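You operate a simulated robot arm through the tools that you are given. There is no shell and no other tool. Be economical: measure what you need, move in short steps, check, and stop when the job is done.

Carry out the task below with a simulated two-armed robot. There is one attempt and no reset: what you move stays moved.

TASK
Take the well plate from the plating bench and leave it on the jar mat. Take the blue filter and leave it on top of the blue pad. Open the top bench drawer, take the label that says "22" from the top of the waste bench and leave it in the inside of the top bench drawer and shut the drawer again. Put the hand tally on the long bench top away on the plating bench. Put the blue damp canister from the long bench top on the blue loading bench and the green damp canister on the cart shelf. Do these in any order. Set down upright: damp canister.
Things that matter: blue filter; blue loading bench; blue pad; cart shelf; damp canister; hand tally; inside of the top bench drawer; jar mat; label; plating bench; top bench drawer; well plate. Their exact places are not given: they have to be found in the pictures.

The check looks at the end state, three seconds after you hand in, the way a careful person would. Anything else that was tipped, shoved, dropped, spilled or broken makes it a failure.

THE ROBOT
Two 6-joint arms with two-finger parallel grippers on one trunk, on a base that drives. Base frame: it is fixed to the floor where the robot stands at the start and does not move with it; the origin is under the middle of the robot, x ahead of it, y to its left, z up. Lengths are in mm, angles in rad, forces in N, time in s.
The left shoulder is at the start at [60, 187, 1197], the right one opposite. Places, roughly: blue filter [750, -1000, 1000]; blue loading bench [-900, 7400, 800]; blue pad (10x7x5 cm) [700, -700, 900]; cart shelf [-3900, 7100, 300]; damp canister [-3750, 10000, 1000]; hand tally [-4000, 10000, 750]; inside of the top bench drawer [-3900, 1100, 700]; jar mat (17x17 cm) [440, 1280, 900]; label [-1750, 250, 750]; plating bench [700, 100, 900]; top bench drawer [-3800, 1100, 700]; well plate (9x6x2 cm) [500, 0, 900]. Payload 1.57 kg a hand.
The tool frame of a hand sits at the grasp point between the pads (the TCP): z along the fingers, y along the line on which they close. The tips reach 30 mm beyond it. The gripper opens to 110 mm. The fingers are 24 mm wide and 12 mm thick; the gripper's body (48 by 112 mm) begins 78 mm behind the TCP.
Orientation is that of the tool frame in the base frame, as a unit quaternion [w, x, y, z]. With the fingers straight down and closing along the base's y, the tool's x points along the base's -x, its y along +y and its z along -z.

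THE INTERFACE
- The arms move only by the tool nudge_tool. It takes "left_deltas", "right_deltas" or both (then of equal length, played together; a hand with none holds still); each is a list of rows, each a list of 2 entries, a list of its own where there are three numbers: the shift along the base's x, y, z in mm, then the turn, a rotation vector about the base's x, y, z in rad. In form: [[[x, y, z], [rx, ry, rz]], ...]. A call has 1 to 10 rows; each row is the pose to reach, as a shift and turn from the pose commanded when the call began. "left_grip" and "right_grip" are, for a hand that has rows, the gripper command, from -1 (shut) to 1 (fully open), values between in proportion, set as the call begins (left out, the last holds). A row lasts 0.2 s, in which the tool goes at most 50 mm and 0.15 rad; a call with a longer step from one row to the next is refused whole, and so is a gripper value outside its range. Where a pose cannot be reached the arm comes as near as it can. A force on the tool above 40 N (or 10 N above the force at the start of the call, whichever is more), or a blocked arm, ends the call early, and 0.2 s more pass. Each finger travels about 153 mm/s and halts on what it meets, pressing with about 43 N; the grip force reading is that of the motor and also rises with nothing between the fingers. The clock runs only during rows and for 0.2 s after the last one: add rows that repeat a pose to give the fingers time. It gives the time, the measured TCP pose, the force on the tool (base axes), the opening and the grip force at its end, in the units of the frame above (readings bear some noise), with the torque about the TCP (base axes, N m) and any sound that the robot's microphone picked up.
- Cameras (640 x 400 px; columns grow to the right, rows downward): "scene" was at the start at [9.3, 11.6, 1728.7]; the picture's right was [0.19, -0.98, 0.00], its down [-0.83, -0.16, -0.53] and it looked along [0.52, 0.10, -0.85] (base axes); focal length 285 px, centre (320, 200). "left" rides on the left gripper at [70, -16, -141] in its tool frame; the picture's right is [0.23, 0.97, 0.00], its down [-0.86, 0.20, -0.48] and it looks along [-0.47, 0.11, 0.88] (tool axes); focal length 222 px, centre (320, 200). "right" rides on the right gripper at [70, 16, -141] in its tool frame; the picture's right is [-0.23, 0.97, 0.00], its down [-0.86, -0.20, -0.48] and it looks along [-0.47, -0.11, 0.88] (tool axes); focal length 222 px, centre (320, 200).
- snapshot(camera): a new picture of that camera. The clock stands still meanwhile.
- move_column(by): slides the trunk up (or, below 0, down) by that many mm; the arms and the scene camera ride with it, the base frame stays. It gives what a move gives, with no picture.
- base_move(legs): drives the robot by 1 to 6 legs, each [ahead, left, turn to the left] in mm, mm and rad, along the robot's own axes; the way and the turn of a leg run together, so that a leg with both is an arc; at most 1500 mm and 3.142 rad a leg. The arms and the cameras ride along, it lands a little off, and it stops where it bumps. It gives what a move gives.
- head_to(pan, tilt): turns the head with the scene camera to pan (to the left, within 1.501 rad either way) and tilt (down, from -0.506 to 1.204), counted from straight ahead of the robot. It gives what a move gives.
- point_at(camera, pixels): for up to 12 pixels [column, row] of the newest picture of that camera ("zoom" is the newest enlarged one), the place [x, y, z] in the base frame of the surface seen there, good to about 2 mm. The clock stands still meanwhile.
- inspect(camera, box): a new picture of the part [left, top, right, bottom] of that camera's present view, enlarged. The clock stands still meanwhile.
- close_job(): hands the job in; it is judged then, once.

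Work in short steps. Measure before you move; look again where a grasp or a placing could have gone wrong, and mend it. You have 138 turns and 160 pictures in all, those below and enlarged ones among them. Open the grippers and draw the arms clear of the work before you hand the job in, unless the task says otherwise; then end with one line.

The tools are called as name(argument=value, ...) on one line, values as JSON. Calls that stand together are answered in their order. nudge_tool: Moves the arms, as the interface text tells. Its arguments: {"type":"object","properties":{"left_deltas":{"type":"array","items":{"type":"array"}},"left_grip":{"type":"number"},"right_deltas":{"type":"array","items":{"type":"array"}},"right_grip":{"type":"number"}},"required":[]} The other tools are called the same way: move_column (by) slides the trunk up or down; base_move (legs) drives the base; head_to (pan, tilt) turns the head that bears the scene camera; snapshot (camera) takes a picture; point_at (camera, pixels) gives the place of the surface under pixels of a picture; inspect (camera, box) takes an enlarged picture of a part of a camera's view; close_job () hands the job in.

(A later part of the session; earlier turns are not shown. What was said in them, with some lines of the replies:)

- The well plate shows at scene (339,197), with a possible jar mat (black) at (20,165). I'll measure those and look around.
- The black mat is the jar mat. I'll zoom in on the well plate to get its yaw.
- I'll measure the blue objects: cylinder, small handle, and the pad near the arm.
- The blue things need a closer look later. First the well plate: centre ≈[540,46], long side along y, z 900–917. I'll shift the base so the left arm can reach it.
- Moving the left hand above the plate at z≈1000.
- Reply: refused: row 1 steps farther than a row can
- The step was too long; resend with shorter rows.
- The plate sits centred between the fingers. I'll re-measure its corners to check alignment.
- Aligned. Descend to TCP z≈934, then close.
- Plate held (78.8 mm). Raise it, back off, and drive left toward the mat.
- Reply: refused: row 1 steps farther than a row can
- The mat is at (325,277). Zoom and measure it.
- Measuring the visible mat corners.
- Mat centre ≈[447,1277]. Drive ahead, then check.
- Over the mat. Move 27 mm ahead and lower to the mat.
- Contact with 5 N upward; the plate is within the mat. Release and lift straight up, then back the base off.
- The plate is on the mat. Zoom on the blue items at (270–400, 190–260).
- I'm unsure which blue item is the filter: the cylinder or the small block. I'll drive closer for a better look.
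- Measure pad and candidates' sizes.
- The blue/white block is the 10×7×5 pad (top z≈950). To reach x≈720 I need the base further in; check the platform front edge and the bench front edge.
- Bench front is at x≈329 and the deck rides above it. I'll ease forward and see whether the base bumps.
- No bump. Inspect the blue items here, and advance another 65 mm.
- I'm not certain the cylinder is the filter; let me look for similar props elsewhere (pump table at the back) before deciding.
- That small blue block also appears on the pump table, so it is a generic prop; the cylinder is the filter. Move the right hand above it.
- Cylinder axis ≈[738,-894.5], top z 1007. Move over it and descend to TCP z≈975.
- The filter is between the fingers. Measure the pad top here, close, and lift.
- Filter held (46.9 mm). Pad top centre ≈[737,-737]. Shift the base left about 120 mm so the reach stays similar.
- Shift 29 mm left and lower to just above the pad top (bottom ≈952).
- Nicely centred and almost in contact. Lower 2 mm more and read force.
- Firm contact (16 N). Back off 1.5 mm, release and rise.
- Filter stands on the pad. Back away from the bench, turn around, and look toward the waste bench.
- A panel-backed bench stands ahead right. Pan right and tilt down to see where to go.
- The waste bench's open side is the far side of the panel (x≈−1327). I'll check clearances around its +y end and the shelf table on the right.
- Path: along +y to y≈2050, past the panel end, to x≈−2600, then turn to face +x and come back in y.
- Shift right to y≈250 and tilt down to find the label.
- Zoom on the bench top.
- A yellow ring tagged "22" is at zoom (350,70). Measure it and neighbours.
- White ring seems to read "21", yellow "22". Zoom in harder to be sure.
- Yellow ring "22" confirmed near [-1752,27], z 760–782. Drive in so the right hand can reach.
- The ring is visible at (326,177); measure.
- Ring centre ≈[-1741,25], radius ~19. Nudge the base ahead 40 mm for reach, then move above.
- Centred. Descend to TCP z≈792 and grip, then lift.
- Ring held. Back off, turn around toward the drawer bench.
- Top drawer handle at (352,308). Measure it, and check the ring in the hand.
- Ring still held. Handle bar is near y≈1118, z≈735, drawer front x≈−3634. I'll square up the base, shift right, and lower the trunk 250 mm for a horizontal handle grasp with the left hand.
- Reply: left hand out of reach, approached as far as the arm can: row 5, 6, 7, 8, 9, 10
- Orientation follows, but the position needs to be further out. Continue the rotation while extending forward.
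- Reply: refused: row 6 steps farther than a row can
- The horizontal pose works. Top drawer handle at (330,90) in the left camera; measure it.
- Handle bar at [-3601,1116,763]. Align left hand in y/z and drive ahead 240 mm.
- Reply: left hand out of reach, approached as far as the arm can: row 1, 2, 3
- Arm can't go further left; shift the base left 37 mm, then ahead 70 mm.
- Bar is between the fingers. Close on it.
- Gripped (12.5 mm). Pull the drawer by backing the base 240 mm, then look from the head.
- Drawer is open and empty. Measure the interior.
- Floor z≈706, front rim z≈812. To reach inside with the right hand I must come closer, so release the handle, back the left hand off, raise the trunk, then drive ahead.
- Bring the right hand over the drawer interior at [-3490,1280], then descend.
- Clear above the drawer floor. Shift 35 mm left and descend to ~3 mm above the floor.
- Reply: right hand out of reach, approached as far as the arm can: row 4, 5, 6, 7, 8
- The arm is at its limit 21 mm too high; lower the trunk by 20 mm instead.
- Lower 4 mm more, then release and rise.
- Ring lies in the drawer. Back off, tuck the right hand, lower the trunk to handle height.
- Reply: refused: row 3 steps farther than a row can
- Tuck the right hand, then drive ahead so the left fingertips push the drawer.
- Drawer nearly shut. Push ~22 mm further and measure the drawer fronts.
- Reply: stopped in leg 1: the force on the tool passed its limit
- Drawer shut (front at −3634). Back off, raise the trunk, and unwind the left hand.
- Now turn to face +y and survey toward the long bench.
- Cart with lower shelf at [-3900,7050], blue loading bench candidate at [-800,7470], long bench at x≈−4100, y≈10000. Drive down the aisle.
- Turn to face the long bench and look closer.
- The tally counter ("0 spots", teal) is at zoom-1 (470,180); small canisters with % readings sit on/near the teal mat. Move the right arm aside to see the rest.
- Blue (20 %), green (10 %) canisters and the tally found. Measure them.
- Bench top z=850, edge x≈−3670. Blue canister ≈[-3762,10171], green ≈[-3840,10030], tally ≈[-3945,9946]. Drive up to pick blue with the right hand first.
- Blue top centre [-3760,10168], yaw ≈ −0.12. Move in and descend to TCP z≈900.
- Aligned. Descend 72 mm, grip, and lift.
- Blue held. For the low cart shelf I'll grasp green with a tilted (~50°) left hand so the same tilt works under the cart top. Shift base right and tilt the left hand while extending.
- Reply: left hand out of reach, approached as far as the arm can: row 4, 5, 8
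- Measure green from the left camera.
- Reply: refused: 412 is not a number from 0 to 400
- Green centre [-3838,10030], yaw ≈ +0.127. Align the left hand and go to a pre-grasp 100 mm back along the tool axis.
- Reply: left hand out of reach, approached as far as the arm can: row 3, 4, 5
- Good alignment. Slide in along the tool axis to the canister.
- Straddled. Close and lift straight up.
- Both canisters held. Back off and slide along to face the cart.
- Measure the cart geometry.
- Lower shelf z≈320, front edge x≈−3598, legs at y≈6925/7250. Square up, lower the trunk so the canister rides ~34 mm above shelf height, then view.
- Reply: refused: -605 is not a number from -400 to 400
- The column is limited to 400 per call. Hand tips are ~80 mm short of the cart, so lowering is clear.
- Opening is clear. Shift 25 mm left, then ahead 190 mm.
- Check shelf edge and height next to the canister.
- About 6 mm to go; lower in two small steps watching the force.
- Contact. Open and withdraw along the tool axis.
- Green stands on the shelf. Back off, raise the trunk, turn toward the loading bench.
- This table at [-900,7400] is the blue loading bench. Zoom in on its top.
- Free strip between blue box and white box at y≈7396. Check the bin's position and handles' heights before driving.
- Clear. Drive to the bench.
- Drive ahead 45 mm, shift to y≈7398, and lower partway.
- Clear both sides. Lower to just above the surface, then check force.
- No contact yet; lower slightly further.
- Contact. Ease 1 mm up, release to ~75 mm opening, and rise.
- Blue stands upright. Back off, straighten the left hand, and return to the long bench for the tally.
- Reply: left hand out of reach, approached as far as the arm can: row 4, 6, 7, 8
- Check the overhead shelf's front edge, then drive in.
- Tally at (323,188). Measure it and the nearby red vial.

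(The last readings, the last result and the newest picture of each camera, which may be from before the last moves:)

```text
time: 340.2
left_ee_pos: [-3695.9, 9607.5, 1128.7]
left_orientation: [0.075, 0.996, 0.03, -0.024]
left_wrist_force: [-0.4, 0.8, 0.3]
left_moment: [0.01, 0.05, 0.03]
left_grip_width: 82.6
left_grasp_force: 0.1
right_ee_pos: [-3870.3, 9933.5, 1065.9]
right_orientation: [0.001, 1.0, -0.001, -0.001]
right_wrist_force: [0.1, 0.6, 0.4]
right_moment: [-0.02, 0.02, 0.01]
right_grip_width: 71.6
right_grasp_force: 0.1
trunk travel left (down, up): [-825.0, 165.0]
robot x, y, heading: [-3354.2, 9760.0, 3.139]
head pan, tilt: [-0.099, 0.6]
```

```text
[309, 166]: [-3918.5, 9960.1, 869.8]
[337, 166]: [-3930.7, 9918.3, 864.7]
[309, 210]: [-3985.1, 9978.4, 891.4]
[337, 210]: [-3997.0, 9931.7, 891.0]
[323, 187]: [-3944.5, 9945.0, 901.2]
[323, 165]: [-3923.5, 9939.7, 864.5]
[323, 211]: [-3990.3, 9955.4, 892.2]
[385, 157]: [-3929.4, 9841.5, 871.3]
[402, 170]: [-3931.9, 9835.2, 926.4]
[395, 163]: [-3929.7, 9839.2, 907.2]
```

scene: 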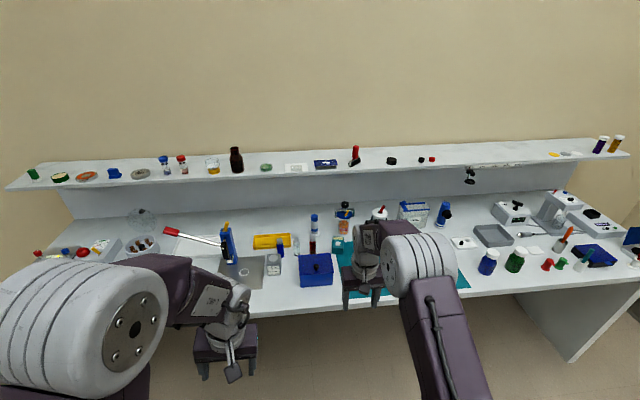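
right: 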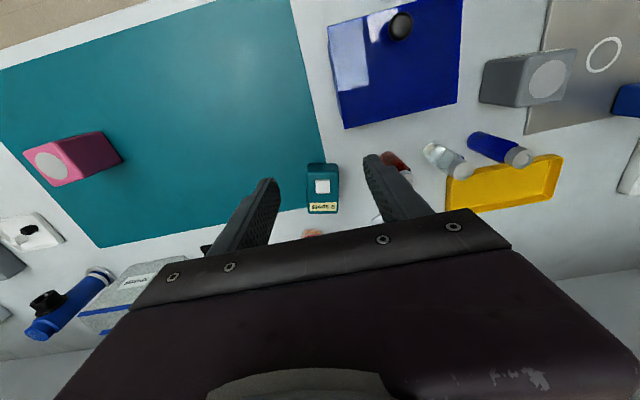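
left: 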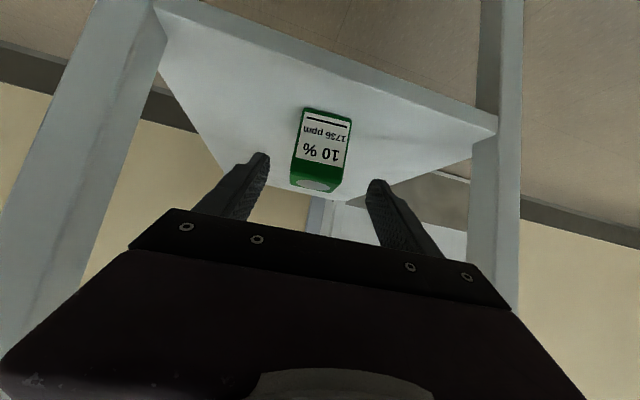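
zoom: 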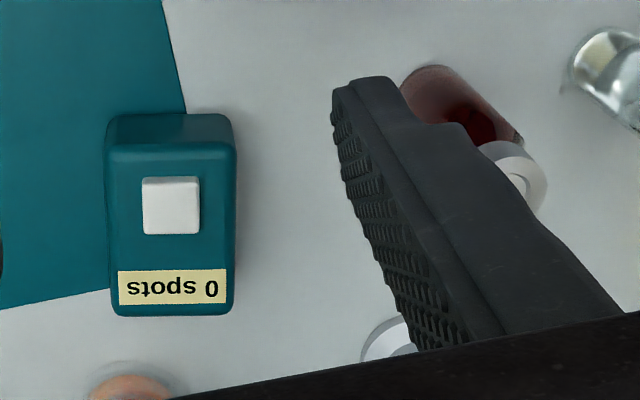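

Tally centre ≈[-3957,9947], yaw ≈ −0.24, width 48. A tall jar is behind, so I'll grasp ~20 mm toward the front. Drive ahead 70 mm, then rotate and lower partway.

base_move(legs=[[70, 0, 0]])

nudge_tool(right_deltas=[[[0, 4, 0], [0, 0, -0.12]], [[0, 8, 0], [0, 0, -0.24]], [[0, 8, -45], [0, 0, -0.24]], [[0, 8, -90], [0, 0, -0.24]], [[0, 8, -90], [0, 0, -0.24]]], right_grip=0.5)

snapshot(camera="right")

```text
time: 341.3
left_ee_pos: [-3759.8, 9606.3, 1129.8]
left_orientation: [0.076, 0.996, 0.031, -0.025]
left_wrist_force: [0.6, -0.2, -0.5]
left_moment: [0.0, 0.05, 0.0]
left_grip_width: 82.6
left_grasp_force: 0.1
right_ee_pos: [-3936.4, 9933.7, 1068.9]
right_orientation: [0.0, 1.0, -0.002, -0.003]
right_wrist_force: [1.2, 0.5, 0.6]
right_moment: [-0.01, 0.04, 0.01]
right_grip_width: 71.9
right_grasp_force: 0.1
trunk travel left (down, up): [-825.0, 165.0]
robot x, y, heading: [-3422.3, 9761.8, 3.141]
head pan, tilt: [-0.099, 0.6]
```

```text
time: 342.5
left_ee_pos: [-3763.8, 9605.3, 1127.4]
left_orientation: [0.075, 0.996, 0.031, -0.022]
left_wrist_force: [0.6, -0.4, 1.1]
left_moment: [0.02, -0.01, 0.0]
left_grip_width: 82.4
left_grasp_force: 0.0
right_ee_pos: [-3939.8, 9940.3, 974.8]
right_orientation: [-0.001, 0.993, -0.12, 0.0]
right_wrist_force: [0.8, 0.2, -0.6]
right_moment: [0.01, 0.02, -0.02]
right_grip_width: 82.5
right_grasp_force: 0.0
trunk travel left (down, up): [-825.0, 165.0]
robot x, y, heading: [-3419.5, 9759.2, 3.14]
head pan, tilt: [-0.099, 0.6]
```

```text
49 pictures are left
```

right: 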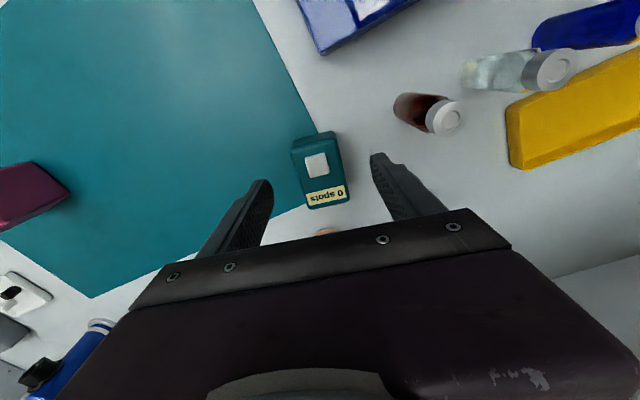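

Aligned. Descend, grip, lift.

nudge_tool(right_deltas=[[[0, 0, -40], [0, 0, 0]], [[0, 0, -75], [0, 0, 0]], [[0, 0, -84], [0, 0, 0]], [[0, 0, -84], [0, 0, 0]]])

nudge_tool(right_deltas=[[[0, 0, 0], [0, 0, 0]], [[0, 0, 0], [0, 0, 0]], [[0, 0, 0], [0, 0, 0]], [[0, 0, 40], [0, 0, 0]], [[0, 0, 85], [0, 0, 0]], [[0, 0, 130], [0, 0, 0]], [[0, 0, 175], [0, 0, 0]]], right_grip=-1)

snapshot(camera="right")

```text
time: 343.5
left_ee_pos: [-3764.9, 9605.8, 1126.3]
left_orientation: [0.076, 0.996, 0.031, -0.022]
left_wrist_force: [0.0, 0.4, 1.2]
left_moment: [0.02, 0.01, 0.0]
left_grip_width: 82.6
left_grasp_force: 0.1
right_ee_pos: [-3942.5, 9940.8, 889.9]
right_orientation: [0.0, 0.993, -0.121, 0.0]
right_wrist_force: [-0.6, 0.5, 0.4]
right_moment: [0.0, 0.01, 0.02]
right_grip_width: 82.7
right_grasp_force: 0.0
trunk travel left (down, up): [-825.0, 165.0]
robot x, y, heading: [-3420.3, 9758.8, 3.137]
head pan, tilt: [-0.099, 0.6]
```

```text
time: 345.1
left_ee_pos: [-3763.0, 9606.4, 1127.4]
left_orientation: [0.077, 0.996, 0.031, -0.022]
left_wrist_force: [0.5, -0.4, -0.2]
left_moment: [0.01, -0.01, 0.03]
left_grip_width: 82.5
left_grasp_force: 0.0
right_ee_pos: [-3940.5, 9942.1, 1066.8]
right_orientation: [-0.001, 0.993, -0.121, 0.0]
right_wrist_force: [-0.6, 0.1, -1.0]
right_moment: [-0.03, -0.03, -0.02]
right_grip_width: 51.0
right_grasp_force: 42.8
trunk travel left (down, up): [-825.0, 165.0]
robot x, y, heading: [-3420.4, 9760.5, 3.142]
head pan, tilt: [-0.099, 0.6]
```

```text
48 pictures are left
```

right: 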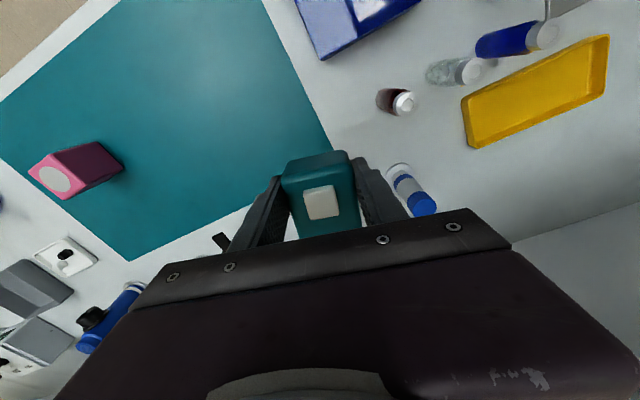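

Tally held. Drive back along the aisle toward the plating bench.

base_move(legs=[[-720, 0, 0], [0, 0, 1.57], [1500, 0, 0], [1500, 0, 0], [1500, 0, 0], [1500, 0, 0]])

```text
time: 381.0
left_ee_pos: [-2589.1, 3375.8, 1128.6]
left_orientation: [0.069, 0.68, 0.729, 0.038]
left_wrist_force: [0.1, -0.1, 0.6]
left_moment: [0.01, 0.01, -0.01]
left_grip_width: 82.5
left_grasp_force: 0.1
right_ee_pos: [-2923.6, 3196.3, 1066.2]
right_orientation: [0.0, 0.785, 0.619, 0.0]
right_wrist_force: [0.5, -0.1, -0.8]
right_moment: [0.02, 0.01, 0.01]
right_grip_width: 51.2
right_grasp_force: 42.8
trunk travel left (down, up): [-825.0, 165.0]
robot x, y, heading: [-2744.9, 3718.5, -1.569]
head pan, tilt: [-0.099, 0.6]
```

Continue: to y≈2050, turn to +x, pass the gap, then slide to the plating bench.

base_move(legs=[[1400, 0, 0], [260, 0, 0], [0, 0, 1.57], [1200, 0, 0], [1180, 0, 0]])

head_to(pan=-0.6, tilt=0.5)

snapshot(camera="scene")

```text
time: 404.6
left_ee_pos: [7.3, 2236.5, 1128.0]
left_orientation: [0.022, -0.03, 0.996, 0.075]
left_wrist_force: [0.7, 0.0, -0.5]
left_moment: [-0.04, 0.0, 0.01]
left_grip_width: 82.2
left_grasp_force: 0.0
right_ee_pos: [183.1, 1901.2, 1066.8]
right_orientation: [0.0, 0.121, 0.993, 0.0]
right_wrist_force: [0.2, -0.2, -0.7]
right_moment: [-0.01, 0.06, -0.01]
right_grip_width: 50.9
right_grasp_force: 43.0
trunk travel left (down, up): [-825.0, 165.0]
robot x, y, heading: [-333.3, 2084.0, -0.003]
head pan, tilt: [-0.099, 0.6]
```

```text
time: 405.6
left_ee_pos: [7.6, 2236.7, 1127.4]
left_orientation: [0.021, -0.029, 0.996, 0.076]
left_wrist_force: [0.6, 0.3, -0.1]
left_moment: [-0.03, -0.03, 0.03]
left_grip_width: 82.5
left_grasp_force: 0.0
right_ee_pos: [185.2, 1902.2, 1064.8]
right_orientation: [0.0, 0.121, 0.993, -0.001]
right_wrist_force: [-0.1, -0.6, -1.5]
right_moment: [0.0, 0.02, -0.02]
right_grip_width: 51.0
right_grasp_force: 42.9
trunk travel left (down, up): [-825.0, 165.0]
robot x, y, heading: [-334.4, 2081.8, -0.007]
head pan, tilt: [-0.6, 0.499]
```

```text
47 pictures are left
```

scene: 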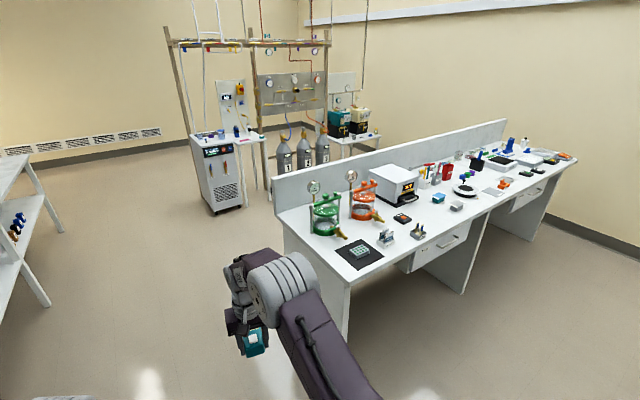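

Slide along the bench to the old well-plate spot.

base_move(legs=[[0, -1200, 0.005], [0, -655, 0]])

head_to(pan=-0.1, tilt=0.7)

snapshot(camera="scene")

```text
time: 414.9
left_ee_pos: [-11.4, 366.5, 1127.3]
left_orientation: [0.022, -0.029, 0.997, 0.075]
left_wrist_force: [-0.4, -0.2, 0.0]
left_moment: [0.0, 0.02, -0.03]
left_grip_width: 82.4
left_grasp_force: 0.2
right_ee_pos: [163.3, 30.8, 1064.5]
right_orientation: [0.0, 0.123, 0.992, -0.001]
right_wrist_force: [0.1, -0.5, -0.9]
right_moment: [-0.01, 0.05, -0.03]
right_grip_width: 51.1
right_grasp_force: 43.4
trunk travel left (down, up): [-825.0, 165.0]
robot x, y, heading: [-355.8, 215.4, -0.006]
head pan, tilt: [-0.6, 0.499]
```

```text
time: 415.9
left_ee_pos: [-12.3, 364.9, 1127.8]
left_orientation: [0.022, -0.028, 0.996, 0.076]
left_wrist_force: [-0.4, 0.2, -0.6]
left_moment: [0.01, -0.01, -0.02]
left_grip_width: 82.4
left_grasp_force: 0.0
right_ee_pos: [162.8, 29.1, 1065.3]
right_orientation: [0.0, 0.123, 0.992, 0.0]
right_wrist_force: [-0.5, 1.0, -1.7]
right_moment: [-0.02, 0.05, 0.0]
right_grip_width: 50.8
right_grasp_force: 43.4
trunk travel left (down, up): [-825.0, 165.0]
robot x, y, heading: [-355.8, 212.9, -0.005]
head pan, tilt: [-0.099, 0.7]
```

```text
46 pictures are left
```

scene: 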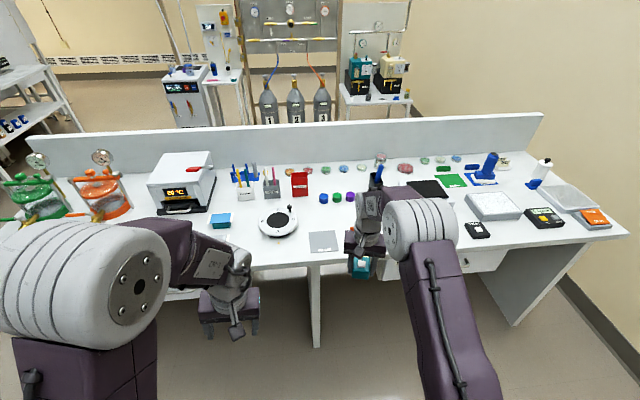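

Spot is free. Drive ahead 375 mm and check from the right camera.

base_move(legs=[[375, 0, 0.005]])

snapshot(camera="right")

```text
time: 418.3
left_ee_pos: [361.5, 368.2, 1127.8]
left_orientation: [0.022, -0.034, 0.996, 0.075]
left_wrist_force: [1.0, 0.5, 0.2]
left_moment: [0.0, 0.0, 0.02]
left_grip_width: 82.6
left_grasp_force: 0.1
right_ee_pos: [540.4, 34.3, 1066.6]
right_orientation: [0.0, 0.118, 0.993, 0.0]
right_wrist_force: [-0.3, -0.7, -0.7]
right_moment: [0.04, 0.03, 0.0]
right_grip_width: 51.1
right_grasp_force: 42.7
trunk travel left (down, up): [-825.0, 165.0]
robot x, y, heading: [17.7, 212.5, 0.004]
head pan, tilt: [-0.099, 0.7]
```

```text
45 pictures are left
```

right: 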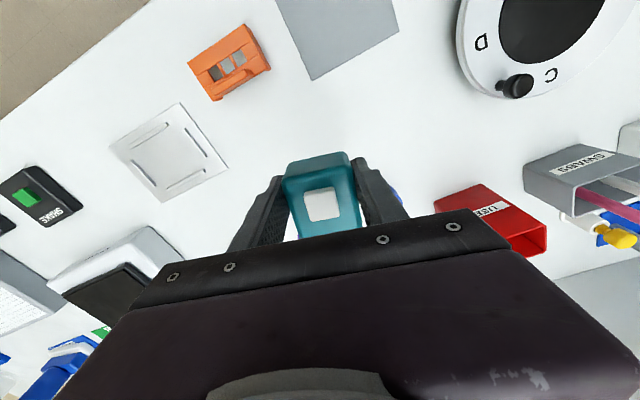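

Space below is clear. Lower to ~4 mm above the surface.

nudge_tool(right_deltas=[[[-12, 5, -40], [0, 0, 0]], [[-12, 5, -80], [0, 0, 0]], [[-12, 5, -110], [0, 0, 0]], [[-12, 5, -122], [0, 0, 0]], [[-12, 5, -124], [0, 0, 0]], [[-12, 5, -124], [0, 0, 0]]])

snapshot(camera="right")

```text
time: 419.7
left_ee_pos: [363.8, 367.7, 1128.4]
left_orientation: [0.021, -0.033, 0.996, 0.075]
left_wrist_force: [-1.1, 0.5, -0.4]
left_moment: [0.03, 0.04, 0.02]
left_grip_width: 82.4
left_grasp_force: 0.2
right_ee_pos: [528.7, 40.2, 940.1]
right_orientation: [-0.001, 0.117, 0.993, -0.001]
right_wrist_force: [0.4, 0.8, -0.5]
right_moment: [0.0, -0.03, 0.01]
right_grip_width: 50.8
right_grasp_force: 42.5
trunk travel left (down, up): [-825.0, 165.0]
robot x, y, heading: [17.0, 214.4, 0.005]
head pan, tilt: [-0.099, 0.7]
```

```text
44 pictures are left
```

right: 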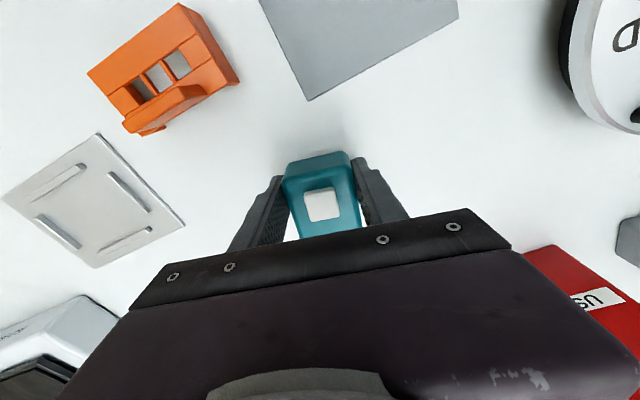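

Nearly in contact; creep down 2 mm with force check.

nudge_tool(right_deltas=[[[0, 0, -1], [0, 0, 0]], [[0, 0, -2], [0, 0, 0]], [[0, 0, -2], [0, 0, 0]]])

```text
time: 420.5
left_ee_pos: [361.7, 368.1, 1127.8]
left_orientation: [0.022, -0.032, 0.996, 0.076]
left_wrist_force: [-0.4, 0.0, -0.4]
left_moment: [0.03, 0.01, 0.0]
left_grip_width: 82.5
left_grasp_force: 0.0
right_ee_pos: [529.3, 38.5, 940.9]
right_orientation: [0.001, 0.117, 0.993, 0.0]
right_wrist_force: [0.2, 1.1, 5.2]
right_moment: [0.01, -0.35, 0.07]
right_grip_width: 51.1
right_grasp_force: 42.7
trunk travel left (down, up): [-825.0, 165.0]
robot x, y, heading: [21.9, 215.4, 0.007]
head pan, tilt: [-0.099, 0.7]
```

Contact. Release and rise.

nudge_tool(right_deltas=[[[0, 0, 0], [0, 0, 0]], [[0, 0, 0], [0, 0, 0]], [[0, 0, 30], [0, 0, 0]], [[0, 0, 75], [0, 0, 0]], [[0, 0, 120], [0, 0, 0]], [[0, 0, 165], [0, 0, 0]]], right_grip=0.6)

base_move(legs=[[-400, 0, 0]])

head_to(pan=-0.3, tilt=0.65)

snapshot(camera="scene")

```text
time: 421.9
left_ee_pos: [362.1, 367.7, 1129.2]
left_orientation: [0.022, -0.034, 0.996, 0.076]
left_wrist_force: [-0.3, -0.1, 0.0]
left_moment: [0.0, 0.0, -0.01]
left_grip_width: 82.4
left_grasp_force: 0.0
right_ee_pos: [530.1, 39.5, 1105.1]
right_orientation: [0.0, 0.117, 0.993, -0.001]
right_wrist_force: [-0.9, -0.2, -0.2]
right_moment: [0.0, 0.0, -0.03]
right_grip_width: 87.8
right_grasp_force: 0.1
trunk travel left (down, up): [-825.0, 165.0]
robot x, y, heading: [21.7, 214.2, 0.007]
head pan, tilt: [-0.099, 0.7]
```

```text
time: 424.4
left_ee_pos: [-36.3, 366.9, 1127.9]
left_orientation: [0.022, -0.032, 0.996, 0.075]
left_wrist_force: [-0.6, 0.6, -0.1]
left_moment: [-0.01, -0.02, 0.0]
left_grip_width: 82.4
left_grasp_force: 0.0
right_ee_pos: [131.9, 37.5, 1104.4]
right_orientation: [-0.001, 0.119, 0.993, -0.001]
right_wrist_force: [0.7, 0.3, -0.5]
right_moment: [0.01, 0.01, -0.01]
right_grip_width: 87.7
right_grasp_force: 0.0
trunk travel left (down, up): [-825.0, 165.0]
robot x, y, heading: [-381.2, 211.3, 0.002]
head pan, tilt: [-0.099, 0.7]
```

```text
time: 425.1
left_ee_pos: [-37.9, 366.8, 1127.9]
left_orientation: [0.022, -0.031, 0.996, 0.076]
left_wrist_force: [0.5, 0.7, 0.3]
left_moment: [-0.03, 0.02, 0.01]
left_grip_width: 82.5
left_grasp_force: 0.0
right_ee_pos: [130.5, 37.9, 1103.9]
right_orientation: [0.0, 0.118, 0.993, 0.0]
right_wrist_force: [0.5, -0.6, 0.2]
right_moment: [0.0, 0.02, 0.0]
right_grip_width: 87.7
right_grasp_force: 0.0
trunk travel left (down, up): [-825.0, 165.0]
robot x, y, heading: [-376.9, 213.7, 0.004]
head pan, tilt: [-0.3, 0.649]
```

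```text
43 pictures are left
```

scene: 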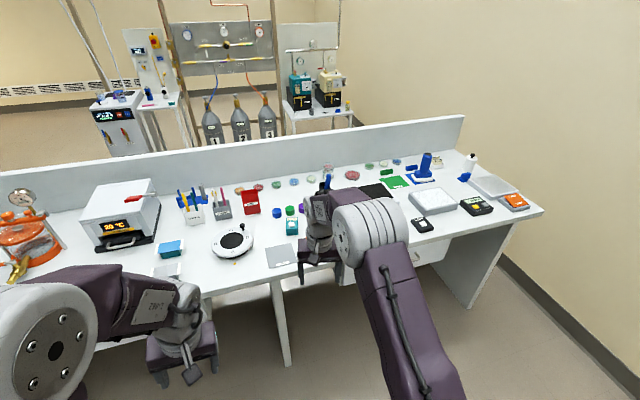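

Tally stands at (292,226). A final zoom on the bench to confirm tally and filter.

inspect(camera="scene", box=[270, 140, 490, 260])

```text
2.91 times, centred on (380, 200) of scene
```

zoom: 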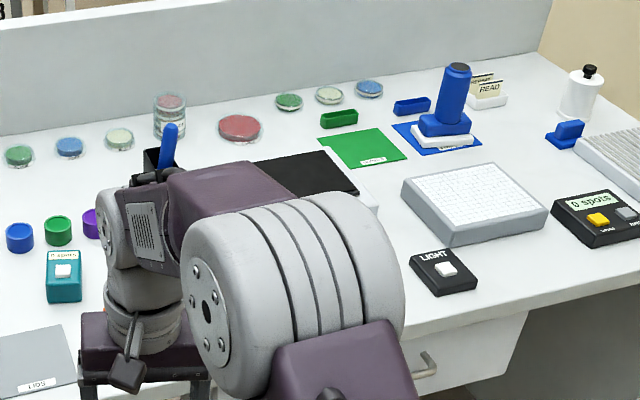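

Tally and filter are both standing, the grippers are open and the arms are clear of the bench. Handing in.

close_job()

```text
The job is handed in.
```

I finished all six placements and handed in the job. The well plate is on the jar mat and the hand tally is on the plating bench. The "22" label is in the shut top bench drawer. The blue canister is upright on the blue loading bench and the green one is upright on the cart's lower shelf. I took the blue cylinder to be the blue filter, which nothing in the pictures labelled, and stood it on the blue pad.
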